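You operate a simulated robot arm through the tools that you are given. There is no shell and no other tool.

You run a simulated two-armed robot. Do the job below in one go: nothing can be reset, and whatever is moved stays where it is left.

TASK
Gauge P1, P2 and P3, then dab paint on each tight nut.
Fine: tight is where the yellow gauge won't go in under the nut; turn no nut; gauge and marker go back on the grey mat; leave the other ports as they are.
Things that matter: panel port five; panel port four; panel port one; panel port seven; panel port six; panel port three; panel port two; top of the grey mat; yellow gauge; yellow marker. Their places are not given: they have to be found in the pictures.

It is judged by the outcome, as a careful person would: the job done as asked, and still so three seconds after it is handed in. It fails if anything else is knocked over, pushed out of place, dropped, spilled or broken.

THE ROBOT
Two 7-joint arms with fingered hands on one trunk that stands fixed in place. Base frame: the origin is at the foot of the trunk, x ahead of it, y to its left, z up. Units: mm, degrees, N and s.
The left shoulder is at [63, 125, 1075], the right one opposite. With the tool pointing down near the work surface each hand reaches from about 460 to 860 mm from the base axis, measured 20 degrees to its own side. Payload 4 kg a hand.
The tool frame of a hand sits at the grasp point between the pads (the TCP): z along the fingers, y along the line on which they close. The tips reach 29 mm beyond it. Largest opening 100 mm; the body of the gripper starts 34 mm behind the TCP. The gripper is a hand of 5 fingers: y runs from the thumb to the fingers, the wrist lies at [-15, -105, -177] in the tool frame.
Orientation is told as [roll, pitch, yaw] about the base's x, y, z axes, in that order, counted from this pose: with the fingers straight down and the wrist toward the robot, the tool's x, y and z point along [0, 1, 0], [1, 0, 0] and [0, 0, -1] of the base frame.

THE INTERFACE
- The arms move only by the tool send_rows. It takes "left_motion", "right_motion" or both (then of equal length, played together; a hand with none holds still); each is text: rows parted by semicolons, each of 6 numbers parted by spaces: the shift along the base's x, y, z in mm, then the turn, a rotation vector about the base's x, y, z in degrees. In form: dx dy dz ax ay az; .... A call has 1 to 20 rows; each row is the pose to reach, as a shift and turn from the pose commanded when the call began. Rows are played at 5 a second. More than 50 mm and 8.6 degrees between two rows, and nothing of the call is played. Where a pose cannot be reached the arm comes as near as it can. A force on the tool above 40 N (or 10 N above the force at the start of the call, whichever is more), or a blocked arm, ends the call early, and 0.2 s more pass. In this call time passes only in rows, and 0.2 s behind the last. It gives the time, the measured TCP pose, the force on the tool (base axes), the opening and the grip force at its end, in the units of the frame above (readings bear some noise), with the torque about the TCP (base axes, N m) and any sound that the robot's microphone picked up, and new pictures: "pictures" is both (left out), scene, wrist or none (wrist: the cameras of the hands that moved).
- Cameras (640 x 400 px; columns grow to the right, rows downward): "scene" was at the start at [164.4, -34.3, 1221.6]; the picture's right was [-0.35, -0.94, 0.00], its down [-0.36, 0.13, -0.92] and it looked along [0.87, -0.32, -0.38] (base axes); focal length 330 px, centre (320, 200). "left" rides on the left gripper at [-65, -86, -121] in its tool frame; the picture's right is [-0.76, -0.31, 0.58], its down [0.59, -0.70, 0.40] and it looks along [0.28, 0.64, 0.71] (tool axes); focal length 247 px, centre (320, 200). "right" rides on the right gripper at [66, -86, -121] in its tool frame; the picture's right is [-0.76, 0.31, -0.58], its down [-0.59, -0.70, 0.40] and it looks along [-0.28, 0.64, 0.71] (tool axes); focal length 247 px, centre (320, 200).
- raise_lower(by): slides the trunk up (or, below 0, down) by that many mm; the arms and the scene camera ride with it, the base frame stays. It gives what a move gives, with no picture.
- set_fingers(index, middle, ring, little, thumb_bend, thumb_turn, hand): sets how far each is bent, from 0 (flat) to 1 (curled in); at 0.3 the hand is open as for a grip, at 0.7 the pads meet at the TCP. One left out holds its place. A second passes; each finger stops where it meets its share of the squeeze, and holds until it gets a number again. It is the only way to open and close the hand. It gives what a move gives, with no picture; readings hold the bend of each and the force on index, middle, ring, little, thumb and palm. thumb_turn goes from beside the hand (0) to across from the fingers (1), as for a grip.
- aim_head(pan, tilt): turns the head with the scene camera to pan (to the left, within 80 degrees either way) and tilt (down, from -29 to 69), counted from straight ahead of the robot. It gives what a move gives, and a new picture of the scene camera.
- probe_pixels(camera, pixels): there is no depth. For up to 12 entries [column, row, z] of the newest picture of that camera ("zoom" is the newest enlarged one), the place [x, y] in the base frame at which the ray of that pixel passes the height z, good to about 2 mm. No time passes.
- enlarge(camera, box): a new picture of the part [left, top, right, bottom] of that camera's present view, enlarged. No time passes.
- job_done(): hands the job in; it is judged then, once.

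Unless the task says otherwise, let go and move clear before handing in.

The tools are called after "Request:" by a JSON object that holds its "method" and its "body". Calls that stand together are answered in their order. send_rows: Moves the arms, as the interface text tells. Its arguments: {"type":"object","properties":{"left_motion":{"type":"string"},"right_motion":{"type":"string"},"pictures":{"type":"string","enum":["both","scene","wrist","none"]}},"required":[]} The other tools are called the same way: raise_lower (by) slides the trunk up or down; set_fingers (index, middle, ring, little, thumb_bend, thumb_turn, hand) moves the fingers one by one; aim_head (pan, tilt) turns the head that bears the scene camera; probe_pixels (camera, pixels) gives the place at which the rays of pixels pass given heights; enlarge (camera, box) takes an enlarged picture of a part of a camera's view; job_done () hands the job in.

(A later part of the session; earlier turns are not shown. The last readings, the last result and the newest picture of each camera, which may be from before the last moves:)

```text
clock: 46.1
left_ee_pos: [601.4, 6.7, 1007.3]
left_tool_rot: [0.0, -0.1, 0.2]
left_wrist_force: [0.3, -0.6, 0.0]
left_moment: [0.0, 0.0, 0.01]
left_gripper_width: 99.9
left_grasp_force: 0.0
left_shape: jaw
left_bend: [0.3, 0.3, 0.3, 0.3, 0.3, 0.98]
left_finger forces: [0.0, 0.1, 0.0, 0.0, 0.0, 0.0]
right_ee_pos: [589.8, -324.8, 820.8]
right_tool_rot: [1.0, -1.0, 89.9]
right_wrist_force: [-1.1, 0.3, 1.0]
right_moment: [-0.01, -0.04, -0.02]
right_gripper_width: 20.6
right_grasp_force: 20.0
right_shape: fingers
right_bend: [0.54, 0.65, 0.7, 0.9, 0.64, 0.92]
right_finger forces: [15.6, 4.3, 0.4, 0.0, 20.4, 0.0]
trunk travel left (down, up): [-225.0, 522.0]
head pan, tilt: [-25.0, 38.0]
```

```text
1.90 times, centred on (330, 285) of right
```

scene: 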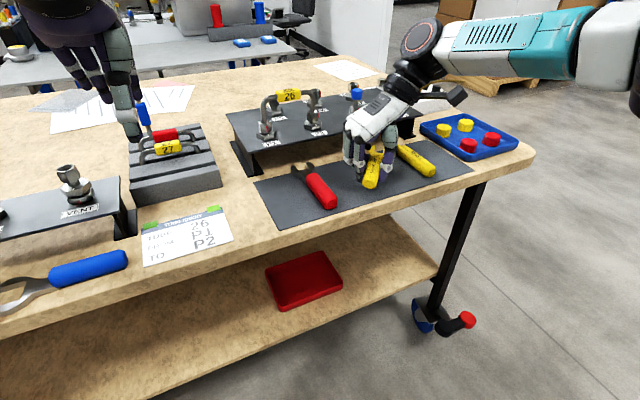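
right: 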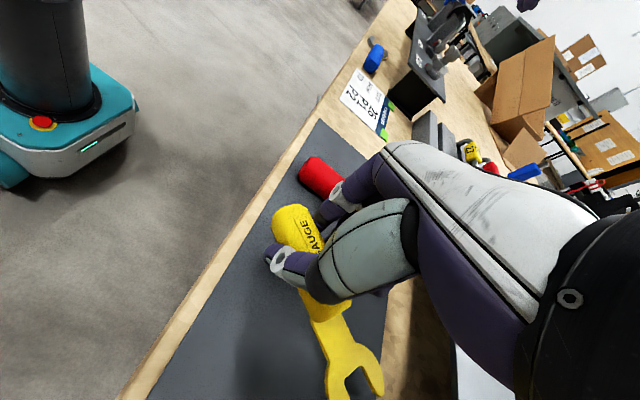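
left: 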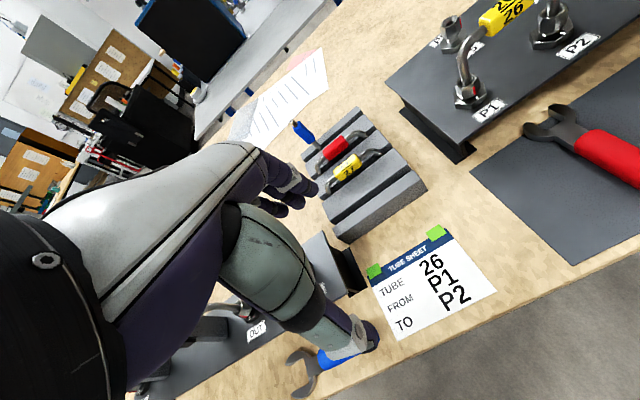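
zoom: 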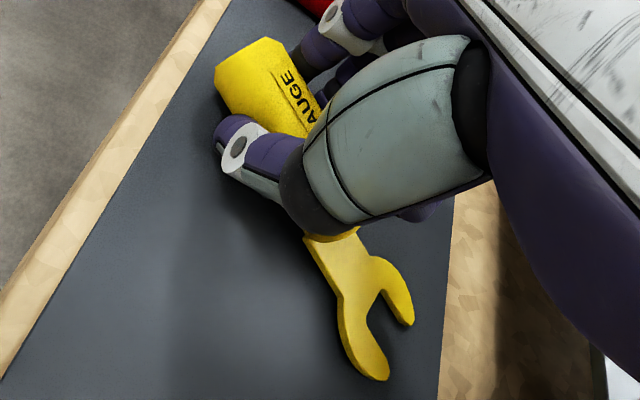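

The fork is being levelled as the gauge meets the mat, with very low force. I'll lower the last few millimetres.

Request:
{"method": "send_rows", "body": {"right_motion": "0 0 -1.5 0 0 0; 0 0 -3 0 0 0; 0 0 -4 0 0 0; 0 0 -4 0 0 0", "pictures": "none"}}

Request:
{"method": "enlarge", "body": {"camera": "right", "box": [220, 180, 440, 390]}}

Request:
{"method": "enlarge", "body": {"camera": "scene", "box": [320, 110, 440, 200]}}

```text
clock: 47.1
left_ee_pos: [600.5, 8.5, 1008.0]
left_tool_rot: [-0.1, 0.0, 0.2]
left_wrist_force: [0.9, 0.3, -0.3]
left_moment: [0.02, -0.01, -0.01]
left_gripper_width: 99.6
left_grasp_force: 0.1
left_shape: jaw
left_bend: [0.3, 0.3, 0.3, 0.3, 0.3, 0.98]
left_finger forces: [0.0, 0.0, 0.0, 0.0, 0.0, 0.0]
right_ee_pos: [590.2, -325.0, 817.4]
right_tool_rot: [1.1, -1.0, 89.9]
right_wrist_force: [0.8, 0.4, 0.3]
right_moment: [-0.04, -0.08, 0.01]
right_gripper_width: 20.7
right_grasp_force: 20.9
right_shape: fingers
right_bend: [0.54, 0.65, 0.7, 0.9, 0.64, 0.92]
right_finger forces: [15.5, 4.7, 0.3, 0.0, 20.5, 0.1]
trunk travel left (down, up): [-225.0, 522.0]
head pan, tilt: [-25.0, 38.0]
```

```text
1.90 times, centred on (330, 285) of right
```

zoom: 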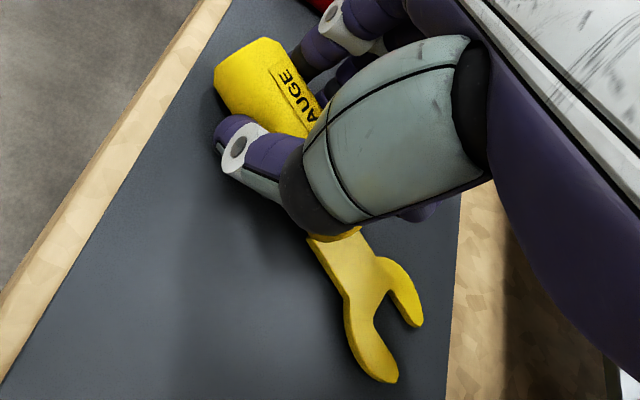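

```text
4.44 times, centred on (380, 155) of scene
```

zoom: 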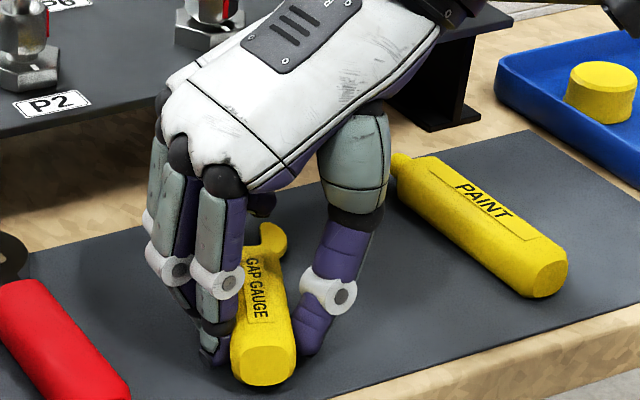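

Request:
{"method": "send_rows", "body": {"right_motion": "0 0 -1 0 0 0; 0 0 -2 0 0 0; 0 0 -3 0 0 0; 0 0 -3 0 0 0", "pictures": "none"}}

Request:
{"method": "enlarge", "body": {"camera": "right", "box": [220, 180, 440, 390]}}

Request:
{"method": "enlarge", "body": {"camera": "scene", "box": [340, 140, 400, 185]}}

```text
clock: 48.1
left_ee_pos: [600.6, 7.5, 1008.0]
left_tool_rot: [-0.1, 0.0, 0.0]
left_wrist_force: [0.7, 0.3, 0.1]
left_moment: [-0.02, 0.0, -0.01]
left_gripper_width: 99.7
left_grasp_force: 0.1
left_shape: jaw
left_bend: [0.3, 0.3, 0.3, 0.3, 0.3, 0.98]
left_finger forces: [0.1, 0.1, 0.0, 0.0, 0.0, 0.0]
right_ee_pos: [589.5, -324.7, 814.2]
right_tool_rot: [1.2, -0.9, 89.9]
right_wrist_force: [-1.5, 0.8, 3.0]
right_moment: [0.02, -0.1, -0.03]
right_gripper_width: 20.5
right_grasp_force: 22.1
right_shape: fingers
right_bend: [0.54, 0.65, 0.7, 0.9, 0.64, 0.92]
right_finger forces: [15.4, 7.3, 0.3, 0.0, 21.0, 0.0]
trunk travel left (down, up): [-225.0, 522.0]
head pan, tilt: [-25.0, 38.0]
```

```text
1.90 times, centred on (330, 285) of right
```

zoom: 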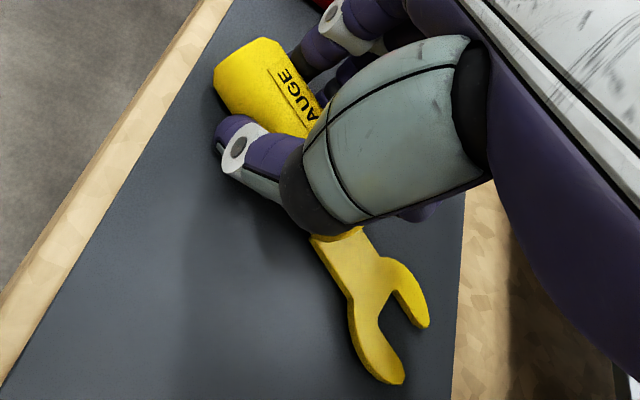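

```text
8.89 times, centred on (370, 162) of scene
```

zoom: 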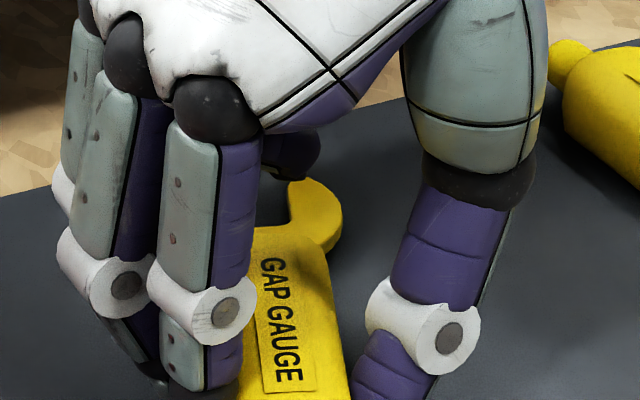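

The gauge just began contacting the mat at 3 N, at roughly the same angle as the first grip, which could reach P3. I'll press a little more to level it, then restore the middle finger's squeeze.

Request:
{"method": "send_rows", "body": {"right_motion": "0 0 -1 0 0 0; 0 0 -2 0 0 0; 0 0 -2 0 0 0", "pictures": "none"}}

Request:
{"method": "enlarge", "body": {"camera": "right", "box": [220, 180, 440, 390]}}

Request:
{"method": "probe_pixels", "body": {"camera": "zoom", "pixels": [[398, 382, 796], [430, 322, 796], [385, 290, 796], [368, 330, 796], [213, 75, 800], [262, 40, 805], [345, 285, 796], [372, 258, 796]]}}

```text
clock: 48.9
left_ee_pos: [599.9, 8.1, 1006.4]
left_tool_rot: [0.0, 0.0, 0.2]
left_wrist_force: [0.1, -0.4, 0.5]
left_moment: [0.03, -0.01, -0.02]
left_gripper_width: 100.0
left_grasp_force: 0.0
left_shape: jaw
left_bend: [0.3, 0.3, 0.3, 0.3, 0.3, 0.98]
left_finger forces: [0.0, 0.1, 0.0, 0.1, 0.0, 0.1]
right_ee_pos: [589.7, -323.8, 813.8]
right_tool_rot: [0.9, -1.0, 89.8]
right_wrist_force: [-0.2, 0.4, 11.6]
right_moment: [0.13, -0.13, 0.04]
right_gripper_width: 20.7
right_grasp_force: 26.7
right_shape: fingers
right_bend: [0.54, 0.64, 0.7, 0.9, 0.64, 0.92]
right_finger forces: [14.9, 17.0, 0.1, 0.0, 21.7, 0.1]
trunk travel left (down, up): [-225.0, 522.0]
head pan, tilt: [-25.0, 38.0]
```

```text
1.90 times, centred on (330, 285) of right
```

zoom: 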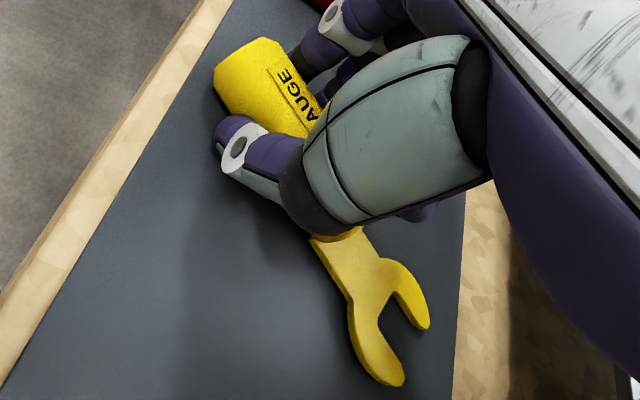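

```text
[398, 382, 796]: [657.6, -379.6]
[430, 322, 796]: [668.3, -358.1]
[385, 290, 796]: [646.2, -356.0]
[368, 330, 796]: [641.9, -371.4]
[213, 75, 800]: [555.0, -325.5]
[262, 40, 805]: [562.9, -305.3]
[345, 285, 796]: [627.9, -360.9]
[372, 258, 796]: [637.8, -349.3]
```

The middle fingertip is pressing the mat (17 N), so the gauge sits only a couple of millimetres up. I'll raise 2 mm and open gently to let it settle flat.

Request:
{"method": "send_rows", "body": {"right_motion": "0 0 1 0 0 0; 0 0 1.5 0 0 0; 0 0 1.5 0 0 0", "pictures": "none"}}

Request:
{"method": "set_fingers", "body": {"hand": "right", "index": 0.52, "middle": 0.54, "ring": 0.3, "thumb_bend": 0.56, "thumb_turn": 1.0}}

Request:
{"method": "enlarge", "body": {"camera": "right", "box": [220, 180, 440, 390]}}

Request:
{"method": "probe_pixels", "body": {"camera": "zoom", "pixels": [[398, 382, 796], [430, 322, 796]]}}

Request:
{"method": "enlarge", "body": {"camera": "scene", "box": [330, 130, 410, 190]}}

```text
clock: 49.7
left_ee_pos: [600.1, 7.5, 1008.2]
left_tool_rot: [0.0, 0.0, 0.1]
left_wrist_force: [-0.1, -1.3, -0.4]
left_moment: [0.01, -0.01, -0.01]
left_gripper_width: 99.9
left_grasp_force: 0.0
left_shape: jaw
left_bend: [0.3, 0.3, 0.3, 0.3, 0.3, 0.98]
left_finger forces: [0.1, 0.0, 0.0, 0.0, 0.1, 0.0]
right_ee_pos: [590.9, -325.0, 814.7]
right_tool_rot: [1.0, -1.0, 89.9]
right_wrist_force: [1.2, 0.2, 7.5]
right_moment: [0.07, -0.19, -0.03]
right_gripper_width: 20.5
right_grasp_force: 23.8
right_shape: fingers
right_bend: [0.54, 0.64, 0.7, 0.9, 0.64, 0.92]
right_finger forces: [15.4, 11.8, 0.2, 0.0, 21.1, 0.0]
trunk travel left (down, up): [-225.0, 522.0]
head pan, tilt: [-25.0, 38.0]
```

```text
clock: 50.7
left_ee_pos: [599.2, 8.2, 1007.1]
left_tool_rot: [0.1, 0.0, 0.1]
left_wrist_force: [0.0, -0.9, 0.0]
left_moment: [0.0, 0.03, 0.0]
left_gripper_width: 99.7
left_grasp_force: 0.1
left_shape: jaw
left_bend: [0.3, 0.3, 0.3, 0.3, 0.3, 0.98]
left_finger forces: [0.1, 0.0, 0.0, 0.0, 0.1, 0.0]
right_ee_pos: [589.5, -323.7, 813.6]
right_tool_rot: [1.0, -0.9, 90.0]
right_wrist_force: [-5.4, 0.2, 12.3]
right_moment: [-0.11, 0.13, -0.05]
right_gripper_width: 32.9
right_grasp_force: 5.6
right_shape: fingers
right_bend: [0.52, 0.56, 0.3, 0.9, 0.6, 0.99]
right_finger forces: [0.0, 2.7, 0.0, 0.0, 9.1, 0.1]
trunk travel left (down, up): [-225.0, 522.0]
head pan, tilt: [-25.0, 38.0]
```

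```text
1.90 times, centred on (330, 285) of right
```

zoom: 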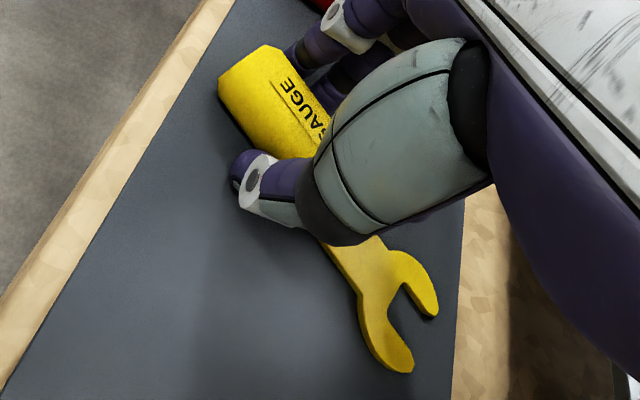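

```text
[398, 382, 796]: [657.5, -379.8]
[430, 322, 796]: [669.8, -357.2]
```

```text
6.67 times, centred on (370, 160) of scene
```

zoom: 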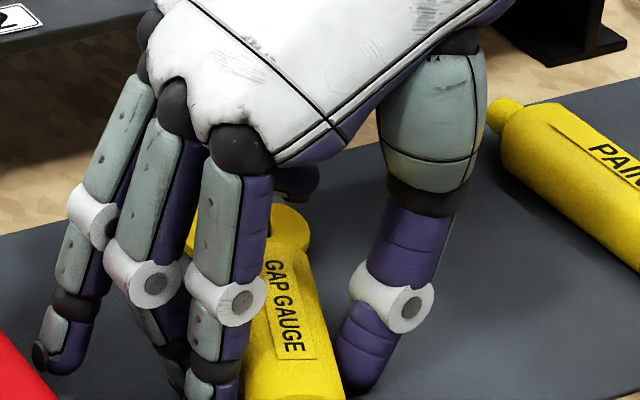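

Thumb_turn 1.0 moved the thumb forward, which should help oppose the fingers better, but it touches the mat. I'll raise the hand, open wider and re-measure the gauge on the mat.

Request:
{"method": "send_rows", "body": {"right_motion": "0 0 3 0 0 0; 0 0 8 0 0 0; 0 0 8 0 0 0", "pictures": "none"}}

Request:
{"method": "set_fingers", "body": {"hand": "right", "index": 0.42, "middle": 0.42, "ring": 0.42, "little": 0.42, "thumb_bend": 0.42}}

Request:
{"method": "send_rows", "body": {"right_motion": "0 0 30 0 0 0; 0 0 60 0 0 0; 0 0 60 0 0 0"}}

Request:
{"method": "enlarge", "body": {"camera": "right", "box": [220, 180, 440, 390]}}

Request:
{"method": "enlarge", "body": {"camera": "scene", "box": [310, 100, 430, 190]}}

```text
clock: 51.5
left_ee_pos: [601.0, 6.8, 1006.9]
left_tool_rot: [0.0, 0.0, 0.0]
left_wrist_force: [0.4, 0.8, 0.5]
left_moment: [0.0, -0.04, 0.02]
left_gripper_width: 100.2
left_grasp_force: 0.2
left_shape: jaw
left_bend: [0.3, 0.3, 0.3, 0.3, 0.3, 0.98]
left_finger forces: [0.0, 0.0, 0.0, 0.0, 0.1, 0.1]
right_ee_pos: [589.4, -324.1, 820.6]
right_tool_rot: [1.1, -1.1, 90.0]
right_wrist_force: [-0.4, 0.7, 0.1]
right_moment: [0.0, -0.04, 0.0]
right_gripper_width: 39.3
right_grasp_force: 0.1
right_shape: fingers
right_bend: [0.52, 0.54, 0.3, 0.9, 0.56, 1.0]
right_finger forces: [0.0, 0.0, 0.1, 0.0, 0.0, 0.0]
trunk travel left (down, up): [-225.0, 522.0]
head pan, tilt: [-25.0, 38.0]
```

```text
clock: 52.5
left_ee_pos: [600.6, 6.6, 1007.8]
left_tool_rot: [0.0, 0.0, 0.1]
left_wrist_force: [0.1, 1.2, 0.4]
left_moment: [-0.01, 0.01, -0.02]
left_gripper_width: 99.8
left_grasp_force: 0.1
left_shape: jaw
left_bend: [0.3, 0.3, 0.3, 0.3, 0.3, 0.98]
left_finger forces: [0.0, 0.0, 0.0, 0.1, 0.0, 0.0]
right_ee_pos: [589.7, -324.3, 821.3]
right_tool_rot: [1.0, -1.1, 89.9]
right_wrist_force: [0.5, 0.6, -0.3]
right_moment: [0.04, 0.03, -0.01]
right_gripper_width: 69.4
right_grasp_force: 0.1
right_shape: fingers
right_bend: [0.42, 0.42, 0.42, 0.42, 0.42, 0.99]
right_finger forces: [0.0, 0.0, 0.1, 0.1, 0.1, 0.0]
trunk travel left (down, up): [-225.0, 522.0]
head pan, tilt: [-25.0, 38.0]
```

```text
clock: 53.3
left_ee_pos: [601.3, 7.6, 1007.0]
left_tool_rot: [0.0, 0.0, 0.0]
left_wrist_force: [0.5, 0.0, -0.8]
left_moment: [0.03, 0.0, -0.01]
left_gripper_width: 99.9
left_grasp_force: 0.1
left_shape: jaw
left_bend: [0.3, 0.3, 0.3, 0.3, 0.3, 0.98]
left_finger forces: [0.0, 0.0, 0.0, 0.1, 0.0, 0.0]
right_ee_pos: [590.0, -324.7, 880.3]
right_tool_rot: [1.0, -0.9, 89.9]
right_wrist_force: [0.0, 0.2, 0.1]
right_moment: [-0.02, 0.01, 0.0]
right_gripper_width: 69.2
right_grasp_force: 0.0
right_shape: fingers
right_bend: [0.42, 0.42, 0.42, 0.42, 0.42, 0.99]
right_finger forces: [0.1, 0.0, 0.0, 0.0, 0.0, 0.0]
trunk travel left (down, up): [-225.0, 522.0]
head pan, tilt: [-25.0, 38.0]
```

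scene: 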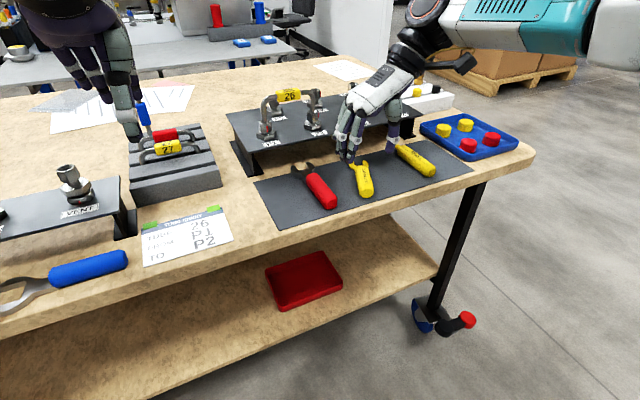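
right: 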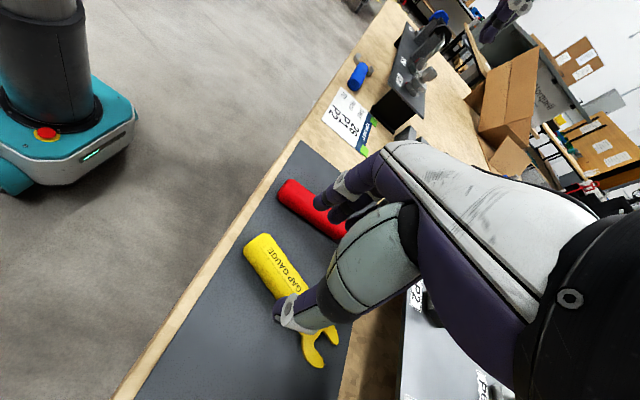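

```text
1.90 times, centred on (330, 285) of right
```

zoom: 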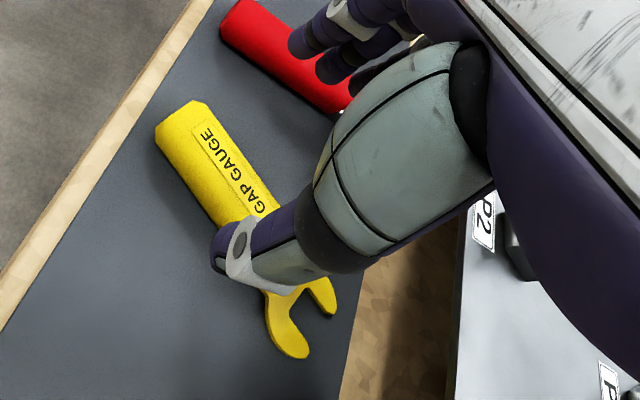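

```text
4.44 times, centred on (370, 145) of scene
```

zoom: 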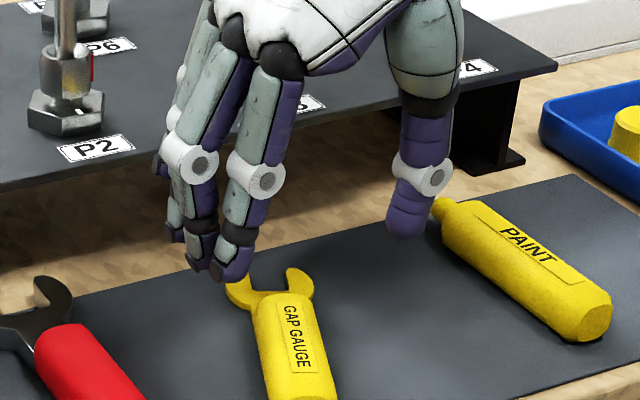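

The gauge is flat on the mat again. I'll measure its axis.

Request:
{"method": "probe_pixels", "body": {"camera": "zoom", "pixels": [[232, 282, 796], [297, 270, 796], [256, 296, 800], [302, 293, 800], [288, 338, 809], [255, 315, 805]]}}

Request:
{"method": "enlarge", "body": {"camera": "right", "box": [220, 180, 440, 390]}}

Request:
{"method": "probe_pixels", "body": {"camera": "zoom", "pixels": [[303, 356, 796], [333, 312, 796], [156, 130, 803], [195, 101, 803], [205, 130, 809], [192, 150, 809], [290, 300, 796], [308, 285, 796]]}}

```text
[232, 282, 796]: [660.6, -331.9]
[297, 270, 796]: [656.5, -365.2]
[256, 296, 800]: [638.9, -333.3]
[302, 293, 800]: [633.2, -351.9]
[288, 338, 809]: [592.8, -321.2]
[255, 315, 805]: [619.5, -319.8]
```

```text
1.90 times, centred on (330, 285) of right
```

zoom: 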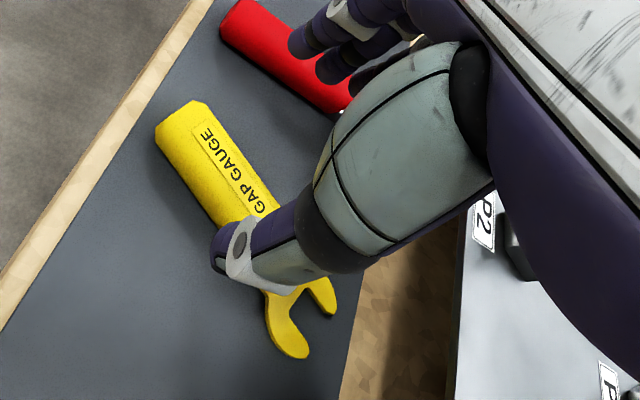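

```text
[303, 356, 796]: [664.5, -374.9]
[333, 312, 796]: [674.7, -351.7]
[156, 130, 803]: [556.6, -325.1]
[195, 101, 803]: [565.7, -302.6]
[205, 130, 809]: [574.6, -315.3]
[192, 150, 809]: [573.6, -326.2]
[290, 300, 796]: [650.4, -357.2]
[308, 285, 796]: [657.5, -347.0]
```

The gauge yaw is ≈-24° with handle mid at about (595,-329). I'll probe where thumb and fingertips are relative to the TCP with thumb_turn at 1.0.

Request:
{"method": "probe_pixels", "body": {"camera": "zoom", "pixels": [[222, 262, 850], [222, 262, 858], [297, 50, 850], [325, 75, 850]]}}

Request:
{"method": "enlarge", "body": {"camera": "scene", "box": [310, 100, 430, 190]}}

Request:
{"method": "probe_pixels", "body": {"camera": "zoom", "pixels": [[405, 230, 850], [405, 230, 858], [232, 272, 850], [200, 262, 850], [175, 235, 850]]}}

```text
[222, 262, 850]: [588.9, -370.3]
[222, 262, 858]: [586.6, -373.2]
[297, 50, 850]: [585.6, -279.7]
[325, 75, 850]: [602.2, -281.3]
```

```text
4.44 times, centred on (370, 145) of scene
```

zoom: 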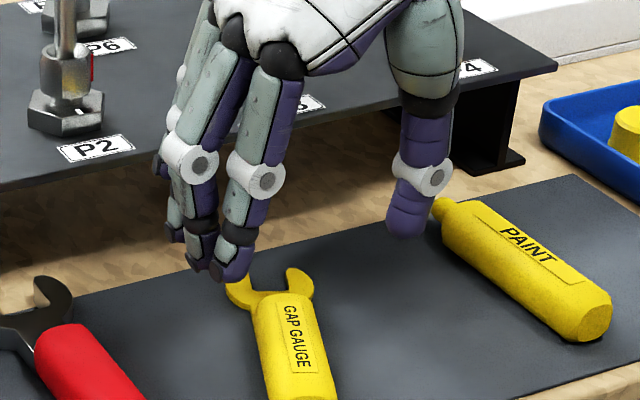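

```text
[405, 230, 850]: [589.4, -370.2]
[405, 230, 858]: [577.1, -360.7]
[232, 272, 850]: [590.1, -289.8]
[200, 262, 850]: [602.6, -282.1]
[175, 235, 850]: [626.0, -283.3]
```

The thumb opposes the index (both near the TCP's x), with the middle finger 13 mm ahead. I'll align the hand to the gauge (yaw ≈70), grip nearer the rear of the handle, and make the squeeze index-dominant to avoid the twist.

Request:
{"method": "send_rows", "body": {"right_motion": "-3 0 0 0 0 -7; -6 0 0 0 0 -14; -7 0 0 0 0 -20; -7 0 -25 0 0 -20; -7 0 -50 0 0 -20; -7 0 -50 0 0 -20"}}

Request:
{"method": "enlarge", "body": {"camera": "scene", "box": [320, 120, 420, 195]}}

Request:
{"method": "enlarge", "body": {"camera": "right", "box": [220, 160, 420, 360]}}

```text
clock: 54.7
left_ee_pos: [601.9, 8.1, 1007.1]
left_tool_rot: [0.1, 0.0, 0.2]
left_wrist_force: [-0.4, -0.9, -0.6]
left_moment: [0.01, -0.04, 0.02]
left_gripper_width: 99.8
left_grasp_force: 0.1
left_shape: jaw
left_bend: [0.3, 0.3, 0.3, 0.3, 0.3, 0.98]
left_finger forces: [0.1, 0.0, 0.0, 0.0, 0.2, 0.0]
right_ee_pos: [583.2, -323.3, 831.6]
right_tool_rot: [1.0, -1.0, 69.9]
right_wrist_force: [-0.2, -0.1, -0.1]
right_moment: [0.01, 0.03, -0.02]
right_gripper_width: 69.1
right_grasp_force: 0.2
right_shape: fingers
right_bend: [0.42, 0.42, 0.42, 0.42, 0.42, 0.99]
right_finger forces: [0.0, 0.0, 0.0, 0.1, 0.0, 0.0]
trunk travel left (down, up): [-225.0, 522.0]
head pan, tilt: [-25.0, 38.0]
```

scene: 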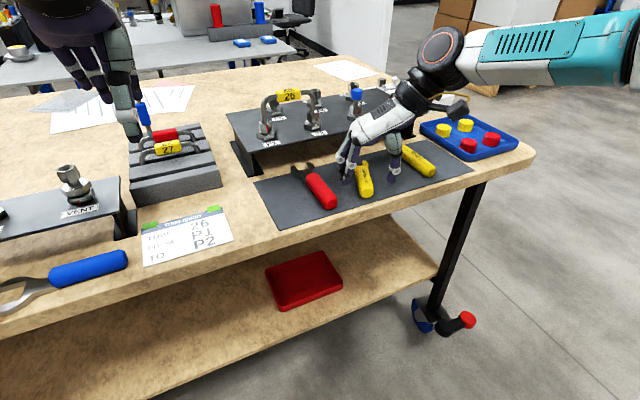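
right: 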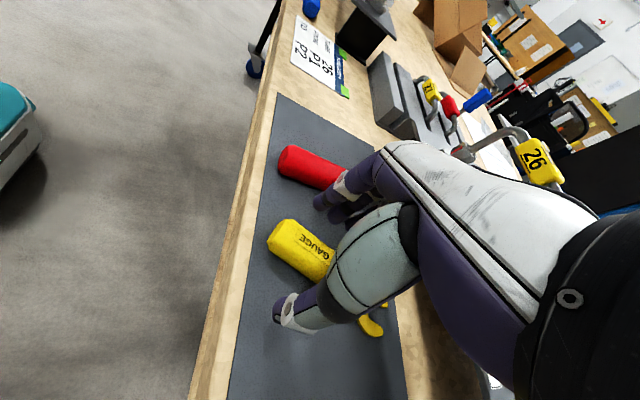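

```text
5.33 times, centred on (370, 158) of scene
```

zoom: 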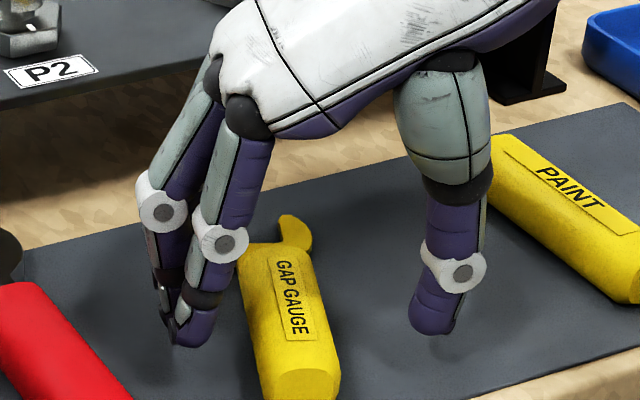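

```text
2.00 times, centred on (320, 260) of right
```

zoom: 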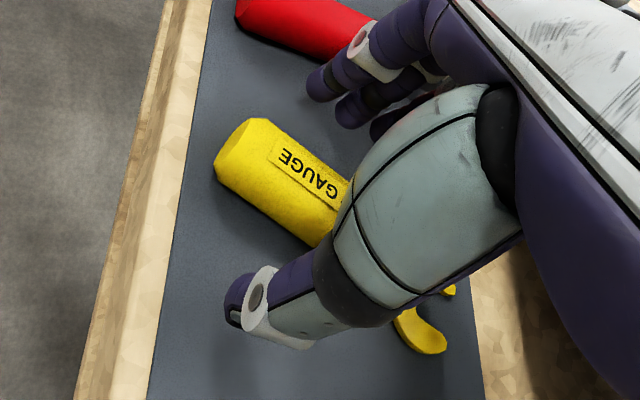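

The handle sits a bit closer to the fingers than the thumb. I'll shift 7 mm toward the fingers' side, lower to grasp height and close partway.

Request:
{"method": "send_rows", "body": {"right_motion": "3 6.5 0 0 0 0; 3 6.5 -7 0 0 0; 3 6.5 -12 0 0 0; 3 6.5 -12 0 0 0", "pictures": "none"}}

Request:
{"method": "set_fingers", "body": {"hand": "right", "index": 0.56, "middle": 0.56, "ring": 0.4, "little": 0.3, "thumb_bend": 0.56}}

Request:
{"method": "enlarge", "body": {"camera": "scene", "box": [320, 120, 420, 195]}}

Request:
{"method": "enlarge", "body": {"camera": "right", "box": [220, 160, 420, 360]}}

```text
clock: 55.7
left_ee_pos: [601.6, 7.9, 1007.1]
left_tool_rot: [-0.1, 0.0, 0.1]
left_wrist_force: [-0.6, -0.2, -0.1]
left_moment: [-0.03, 0.0, 0.02]
left_gripper_width: 99.8
left_grasp_force: 0.0
left_shape: jaw
left_bend: [0.3, 0.3, 0.3, 0.3, 0.3, 0.98]
left_finger forces: [0.1, 0.1, 0.0, 0.1, 0.0, 0.0]
right_ee_pos: [586.7, -319.5, 819.1]
right_tool_rot: [1.0, -1.1, 69.8]
right_wrist_force: [0.0, -0.1, 1.2]
right_moment: [0.04, -0.04, 0.01]
right_gripper_width: 69.2
right_grasp_force: 0.0
right_shape: fingers
right_bend: [0.42, 0.42, 0.42, 0.42, 0.42, 0.99]
right_finger forces: [0.0, 0.1, 0.1, 0.0, 0.0, 0.1]
trunk travel left (down, up): [-225.0, 522.0]
head pan, tilt: [-25.0, 38.0]
```

```text
clock: 56.7
left_ee_pos: [602.1, 8.4, 1007.4]
left_tool_rot: [0.0, 0.0, 0.1]
left_wrist_force: [-0.5, -0.1, 0.0]
left_moment: [-0.03, 0.02, 0.01]
left_gripper_width: 99.9
left_grasp_force: 0.0
left_shape: jaw
left_bend: [0.3, 0.3, 0.3, 0.3, 0.3, 0.98]
left_finger forces: [0.0, 0.0, 0.1, 0.1, 0.1, 0.1]
right_ee_pos: [586.4, -318.5, 818.6]
right_tool_rot: [1.0, -1.0, 69.9]
right_wrist_force: [0.0, -1.2, -0.8]
right_moment: [0.01, 0.0, 0.0]
right_gripper_width: 35.5
right_grasp_force: 0.0
right_shape: fingers
right_bend: [0.56, 0.56, 0.4, 0.3, 0.56, 1.0]
right_finger forces: [0.1, 0.1, 0.1, 0.0, 0.1, 0.1]
trunk travel left (down, up): [-225.0, 522.0]
head pan, tilt: [-25.0, 38.0]
```

```text
5.33 times, centred on (370, 158) of scene
```

zoom: 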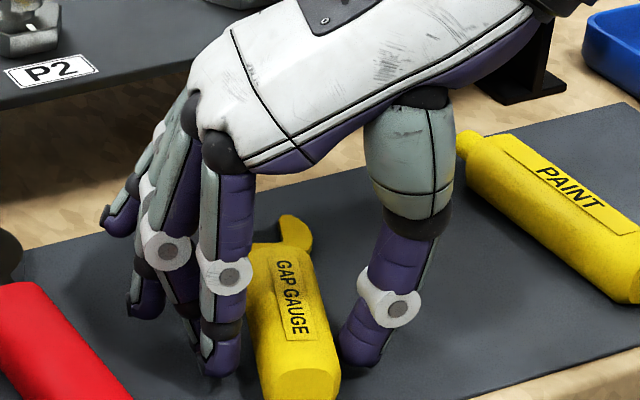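

```text
2.00 times, centred on (320, 260) of right
```

zoom: 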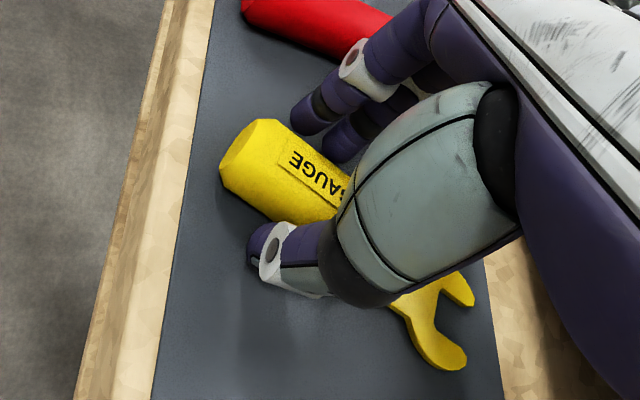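

The fingers straddle the handle cleanly. I'll lower 2 mm and squeeze, index-dominant.

Request:
{"method": "send_rows", "body": {"right_motion": "0 0 -1 0 0 0; 0 0 -2 0 0 0; 0 0 -2 0 0 0", "pictures": "none"}}

Request:
{"method": "set_fingers", "body": {"hand": "right", "index": 0.7, "middle": 0.67, "thumb_bend": 0.7, "thumb_turn": 1.0}}

Request:
{"method": "enlarge", "body": {"camera": "right", "box": [220, 160, 420, 360]}}

Request:
{"method": "set_fingers", "body": {"hand": "right", "index": 0.8, "middle": 0.7, "thumb_bend": 0.8}}

Request:
{"method": "enlarge", "body": {"camera": "right", "box": [220, 160, 420, 360]}}

```text
clock: 57.5
left_ee_pos: [601.6, 6.9, 1008.0]
left_tool_rot: [0.0, 0.0, 0.1]
left_wrist_force: [0.0, 0.0, -0.2]
left_moment: [0.01, -0.01, -0.02]
left_gripper_width: 99.8
left_grasp_force: 0.0
left_shape: jaw
left_bend: [0.3, 0.3, 0.3, 0.3, 0.3, 0.98]
left_finger forces: [0.0, 0.0, 0.1, 0.0, 0.1, 0.0]
right_ee_pos: [584.9, -317.7, 818.0]
right_tool_rot: [0.9, -1.0, 69.9]
right_wrist_force: [0.4, 1.0, -0.7]
right_moment: [0.0, 0.01, 0.0]
right_gripper_width: 35.5
right_grasp_force: 0.1
right_shape: fingers
right_bend: [0.56, 0.56, 0.4, 0.3, 0.56, 1.0]
right_finger forces: [0.0, 0.0, 0.0, 0.1, 0.0, 0.1]
trunk travel left (down, up): [-225.0, 522.0]
head pan, tilt: [-25.0, 38.0]
```

```text
clock: 58.5
left_ee_pos: [600.9, 7.2, 1007.1]
left_tool_rot: [0.0, -0.1, 0.1]
left_wrist_force: [0.1, -0.5, -0.6]
left_moment: [-0.03, 0.0, -0.03]
left_gripper_width: 99.8
left_grasp_force: 0.1
left_shape: jaw
left_bend: [0.3, 0.3, 0.3, 0.3, 0.3, 0.98]
left_finger forces: [0.0, 0.0, 0.1, 0.1, 0.0, 0.0]
right_ee_pos: [586.6, -319.0, 817.8]
right_tool_rot: [0.9, -1.0, 69.9]
right_wrist_force: [-0.2, 0.8, 1.5]
right_moment: [0.02, 0.01, -0.01]
right_gripper_width: 22.1
right_grasp_force: 8.4
right_shape: fingers
right_bend: [0.63, 0.64, 0.4, 0.3, 0.63, 1.0]
right_finger forces: [6.0, 2.6, 0.1, 0.1, 7.8, 0.0]
trunk travel left (down, up): [-225.0, 522.0]
head pan, tilt: [-25.0, 38.0]
```

```text
2.00 times, centred on (320, 260) of right
```

zoom: 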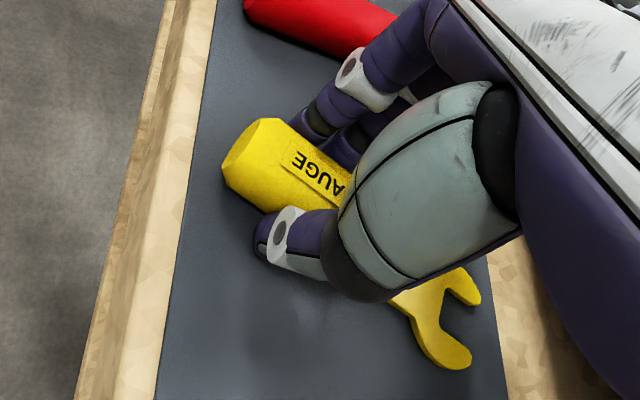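

```text
clock: 59.5
left_ee_pos: [601.6, 7.2, 1007.2]
left_tool_rot: [0.0, 0.0, 0.1]
left_wrist_force: [-0.6, -0.2, 1.0]
left_moment: [0.01, 0.04, 0.04]
left_gripper_width: 99.8
left_grasp_force: 0.1
left_shape: jaw
left_bend: [0.3, 0.3, 0.3, 0.3, 0.3, 0.98]
left_finger forces: [0.0, 0.0, 0.1, 0.1, 0.0, 0.0]
right_ee_pos: [586.5, -320.3, 817.4]
right_tool_rot: [1.0, -1.0, 69.9]
right_wrist_force: [0.0, 0.6, -0.5]
right_moment: [0.04, -0.02, 0.01]
right_gripper_width: 21.6
right_grasp_force: 16.1
right_shape: fingers
right_bend: [0.6, 0.64, 0.4, 0.3, 0.66, 1.0]
right_finger forces: [9.2, 6.5, 0.0, 0.1, 15.8, 0.0]
trunk travel left (down, up): [-225.0, 522.0]
head pan, tilt: [-25.0, 38.0]
```

```text
2.00 times, centred on (320, 260) of right
```

zoom: 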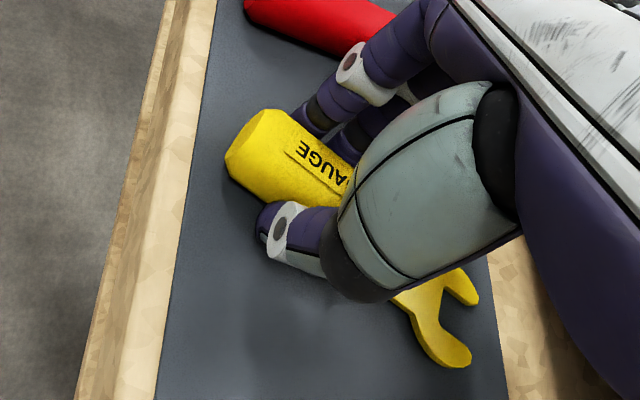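

The gauge is firmly pinched (16 N) with almost no twist. I'll lift, turn to yaw 94 so the fork points straight ahead, and bring it into the left camera's view.

Request:
{"method": "send_rows", "body": {"right_motion": "0 0 5 0 0 0; 0 0 25 0 0 0; 0 0 60 0 0 0; 0 15 90 0 0 6; 10 30 102 0 0 12; 20 50 102 0 0 18; 27 68 102 0 0 24; 27 68 102 0 0 24"}}

Request:
{"method": "enlarge", "body": {"camera": "right", "box": [220, 180, 440, 390]}}

Request:
{"method": "enlarge", "body": {"camera": "left", "box": [480, 0, 640, 120]}}

Request:
{"method": "enlarge", "body": {"camera": "scene", "box": [250, 60, 390, 150]}}

```text
clock: 61.3
left_ee_pos: [601.9, 8.4, 1006.5]
left_tool_rot: [0.0, 0.1, 0.1]
left_wrist_force: [0.3, -0.6, 0.7]
left_moment: [0.0, -0.01, 0.01]
left_gripper_width: 99.9
left_grasp_force: 0.1
left_shape: jaw
left_bend: [0.3, 0.3, 0.3, 0.3, 0.3, 0.98]
left_finger forces: [0.0, 0.1, 0.0, 0.0, 0.0, 0.1]
right_ee_pos: [613.6, -249.4, 918.2]
right_tool_rot: [1.1, -1.0, 94.0]
right_wrist_force: [0.2, 0.1, 0.0]
right_moment: [0.01, -0.01, 0.0]
right_gripper_width: 21.0
right_grasp_force: 16.0
right_shape: fingers
right_bend: [0.6, 0.64, 0.4, 0.3, 0.65, 1.0]
right_finger forces: [9.2, 6.4, 0.0, 0.0, 15.6, 0.0]
trunk travel left (down, up): [-225.0, 522.0]
head pan, tilt: [-25.0, 38.0]
```

scene: 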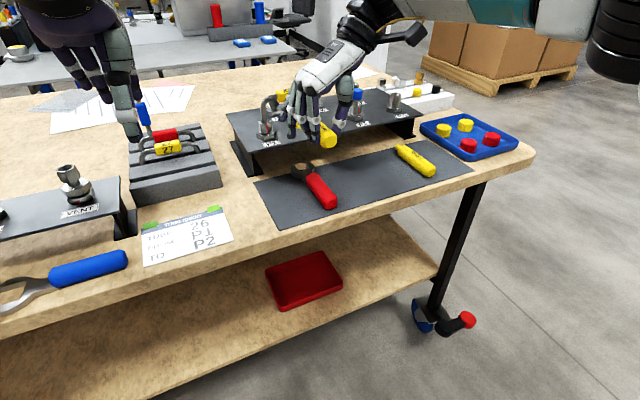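
right: 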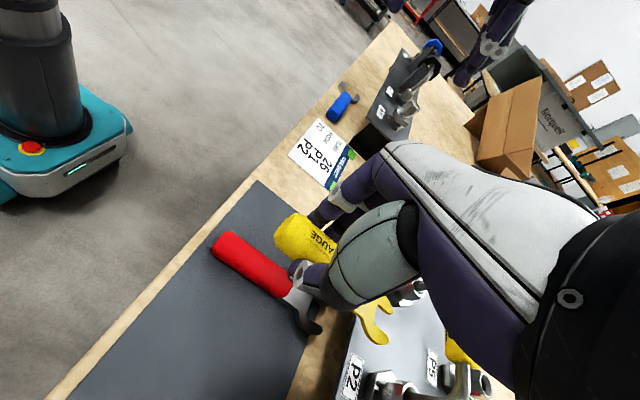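

```text
1.90 times, centred on (330, 285) of right
```

zoom: 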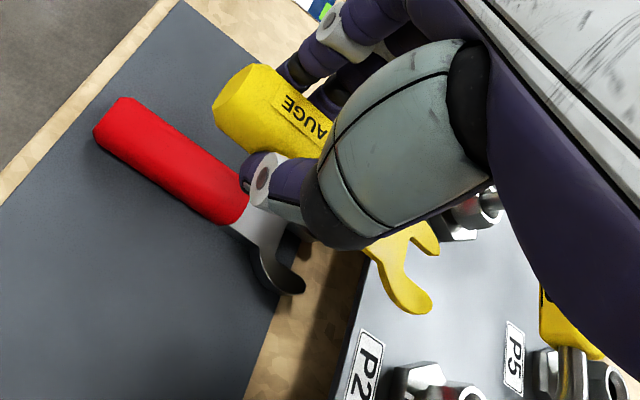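

```text
3.33 times, centred on (560, 60) of left
```

zoom: 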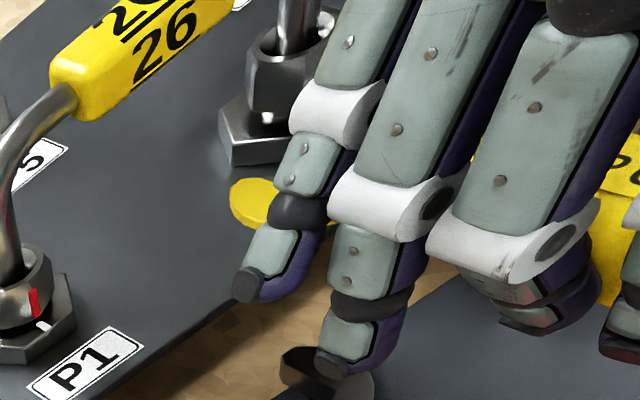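

```text
4.44 times, centred on (320, 105) of scene
```

zoom: 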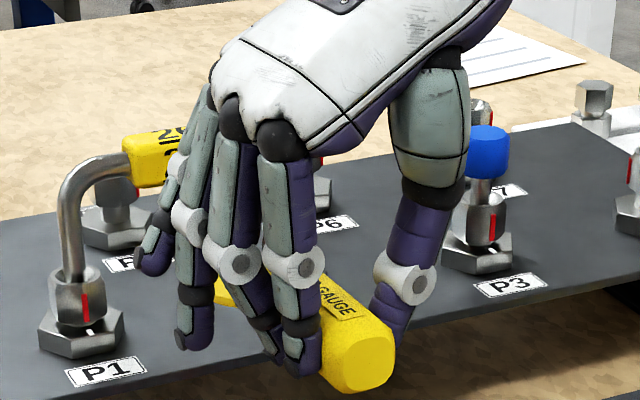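

The grip held its angle. I'll triangulate the left tine tip: right zoom (437,250), left zoom (231,195).

Request:
{"method": "enlarge", "body": {"camera": "left", "box": [520, 20, 600, 90]}}

Request:
{"method": "enlarge", "body": {"camera": "right", "box": [330, 270, 430, 360]}}

```text
5.71 times, centred on (560, 55) of left
```

zoom: 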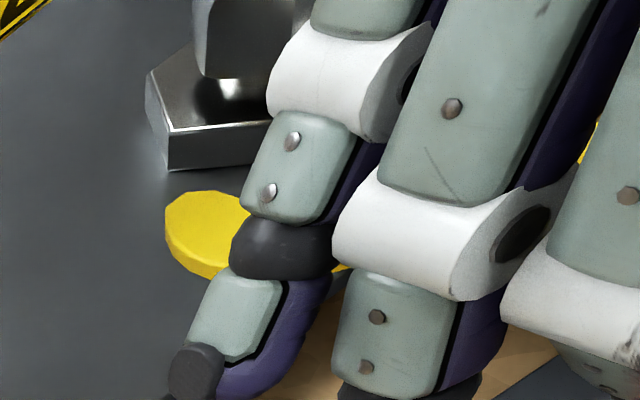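

```text
4.44 times, centred on (380, 315) of right
```

zoom: 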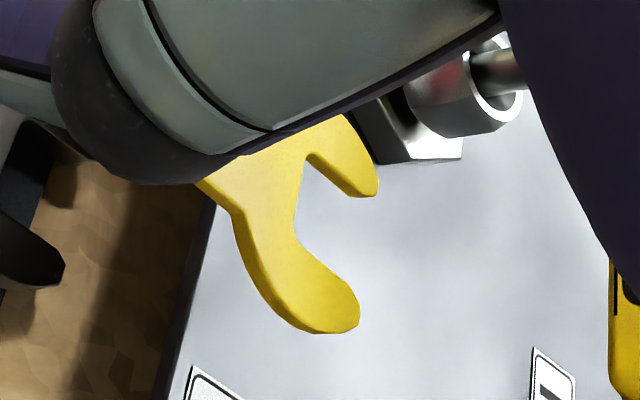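

Request:
{"method": "probe_pixels", "body": {"camera": "zoom", "pixels": [[377, 188, 880], [377, 188, 900], [352, 322, 880], [352, 322, 900], [305, 155, 880], [305, 155, 900], [296, 235, 880], [296, 235, 900]]}}

Request:
{"method": "enlarge", "body": {"camera": "left", "box": [520, 20, 600, 90]}}

Request:
{"method": "probe_pixels", "body": {"camera": "zoom", "pixels": [[165, 222, 880], [165, 222, 900], [180, 196, 880], [180, 196, 900], [165, 395, 880], [220, 395, 880]]}}

```text
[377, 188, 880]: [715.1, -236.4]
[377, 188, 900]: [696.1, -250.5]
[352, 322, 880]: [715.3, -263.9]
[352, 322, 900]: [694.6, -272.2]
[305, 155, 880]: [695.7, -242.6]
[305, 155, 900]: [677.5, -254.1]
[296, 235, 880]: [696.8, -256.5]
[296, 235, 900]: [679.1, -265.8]
```

```text
5.71 times, centred on (560, 55) of left
```

zoom: 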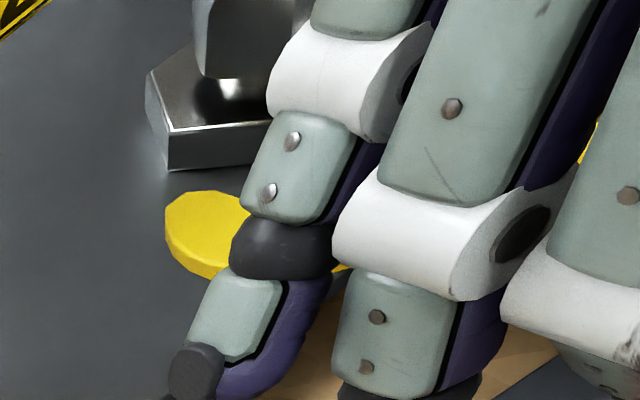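

```text
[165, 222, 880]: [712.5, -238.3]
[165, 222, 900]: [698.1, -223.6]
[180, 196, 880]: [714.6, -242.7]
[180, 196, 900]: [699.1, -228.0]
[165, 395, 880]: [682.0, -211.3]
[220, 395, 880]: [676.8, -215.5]
```

The fork is straight at yaw 94 but has sagged about 9° nose-down on lifting. I'll firm up the squeeze slightly, then pitch the hand -9° to level it.

Request:
{"method": "set_fingers", "body": {"hand": "right", "index": 0.85, "middle": 0.72, "thumb_bend": 0.86}}

Request:
{"method": "send_rows", "body": {"right_motion": "0 0 0 0 -4.5 0; 0 0 0 0 -9 0; 0 0 0 0 -9 0"}}

Request:
{"method": "enlarge", "body": {"camera": "right", "box": [330, 270, 430, 360]}}

Request:
{"method": "probe_pixels", "body": {"camera": "zoom", "pixels": [[377, 188, 890], [377, 188, 910], [352, 322, 890], [352, 322, 910]]}}

Request:
{"method": "enlarge", "body": {"camera": "left", "box": [520, 0, 640, 90]}}

```text
clock: 62.3
left_ee_pos: [602.1, 8.0, 1007.0]
left_tool_rot: [0.0, 0.0, 0.1]
left_wrist_force: [-0.5, 0.5, 0.6]
left_moment: [0.03, -0.01, 0.0]
left_gripper_width: 99.7
left_grasp_force: 0.1
left_shape: jaw
left_bend: [0.3, 0.3, 0.3, 0.3, 0.3, 0.98]
left_finger forces: [0.0, 0.0, 0.0, 0.1, 0.1, 0.0]
right_ee_pos: [612.3, -250.8, 918.3]
right_tool_rot: [1.0, -1.0, 93.9]
right_wrist_force: [0.2, -1.5, -1.0]
right_moment: [-0.03, 0.03, -0.03]
right_gripper_width: 21.3
right_grasp_force: 20.1
right_shape: fingers
right_bend: [0.58, 0.62, 0.4, 0.3, 0.6, 1.0]
right_finger forces: [11.2, 9.1, 0.1, 0.1, 20.3, 0.1]
trunk travel left (down, up): [-225.0, 522.0]
head pan, tilt: [-25.0, 38.0]
```

```text
clock: 63.1
left_ee_pos: [601.4, 7.3, 1007.1]
left_tool_rot: [0.0, 0.0, 0.1]
left_wrist_force: [0.4, 0.1, 0.0]
left_moment: [0.03, -0.02, -0.03]
left_gripper_width: 100.1
left_grasp_force: 0.0
left_shape: jaw
left_bend: [0.3, 0.3, 0.3, 0.3, 0.3, 0.98]
left_finger forces: [0.0, 0.0, 0.1, 0.0, 0.0, 0.1]
right_ee_pos: [613.5, -249.3, 919.0]
right_tool_rot: [-8.0, -0.4, 94.0]
right_wrist_force: [0.4, 0.1, -1.0]
right_moment: [-0.03, -0.01, -0.01]
right_gripper_width: 21.4
right_grasp_force: 20.8
right_shape: fingers
right_bend: [0.58, 0.62, 0.4, 0.3, 0.6, 1.0]
right_finger forces: [11.3, 9.0, 0.0, 0.0, 20.2, 0.1]
trunk travel left (down, up): [-225.0, 522.0]
head pan, tilt: [-25.0, 38.0]
```

scene: 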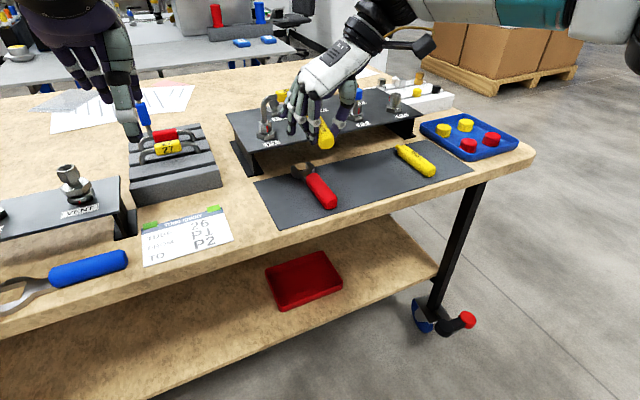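
right: 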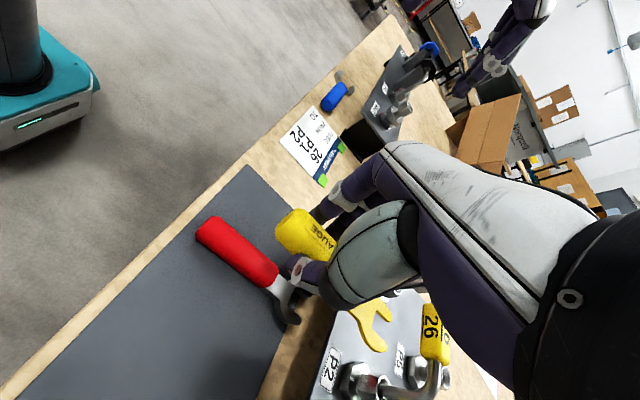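

```text
4.44 times, centred on (380, 315) of right
```

zoom: 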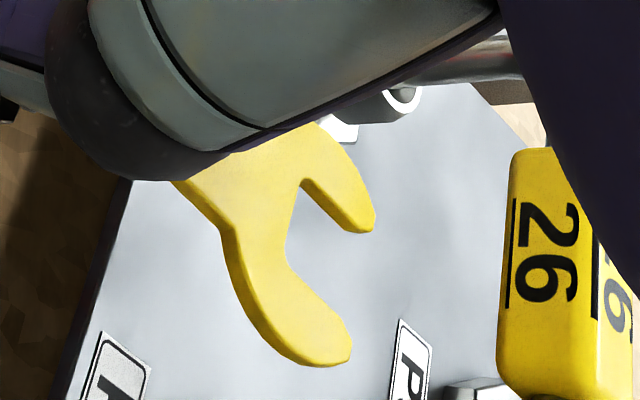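

```text
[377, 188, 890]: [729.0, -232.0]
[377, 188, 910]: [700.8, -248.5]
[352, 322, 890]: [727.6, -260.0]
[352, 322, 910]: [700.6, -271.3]
```

```text
4.44 times, centred on (580, 45) of left
```

zoom: 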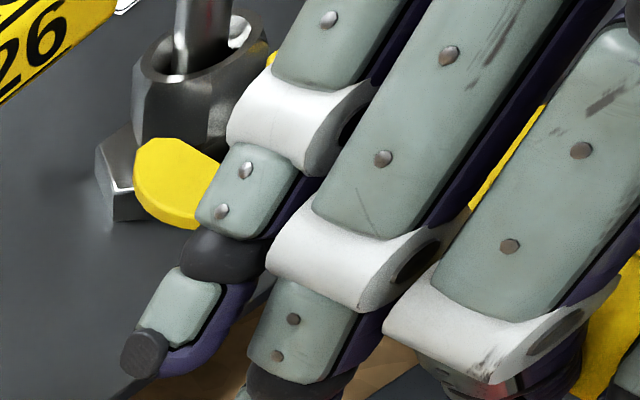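

The extra squeeze shifted the fork slightly. I'll re-probe the current tips.

Request:
{"method": "probe_pixels", "body": {"camera": "zoom", "pixels": [[133, 163, 890], [133, 163, 910], [148, 140, 890], [148, 140, 910], [125, 375, 880], [125, 375, 860]]}}

Request:
{"method": "enlarge", "body": {"camera": "right", "box": [330, 270, 430, 360]}}

Request:
{"method": "probe_pixels", "body": {"camera": "zoom", "pixels": [[374, 222, 890], [374, 222, 910], [348, 357, 890], [348, 357, 910], [300, 182, 900], [288, 262, 900]]}}

```text
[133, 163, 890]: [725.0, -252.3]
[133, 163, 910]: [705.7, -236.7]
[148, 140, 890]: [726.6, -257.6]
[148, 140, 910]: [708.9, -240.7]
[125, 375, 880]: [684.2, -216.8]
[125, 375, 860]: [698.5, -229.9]
```

```text
4.44 times, centred on (380, 315) of right
```

zoom: 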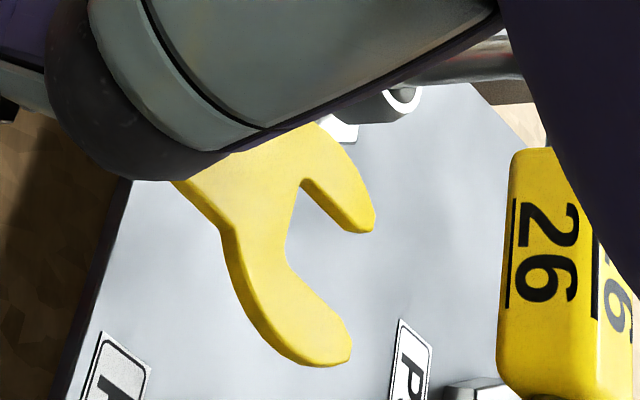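

```text
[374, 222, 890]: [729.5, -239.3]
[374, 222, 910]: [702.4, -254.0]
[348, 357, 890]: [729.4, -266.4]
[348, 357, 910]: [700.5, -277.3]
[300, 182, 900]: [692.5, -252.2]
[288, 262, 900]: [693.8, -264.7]
```

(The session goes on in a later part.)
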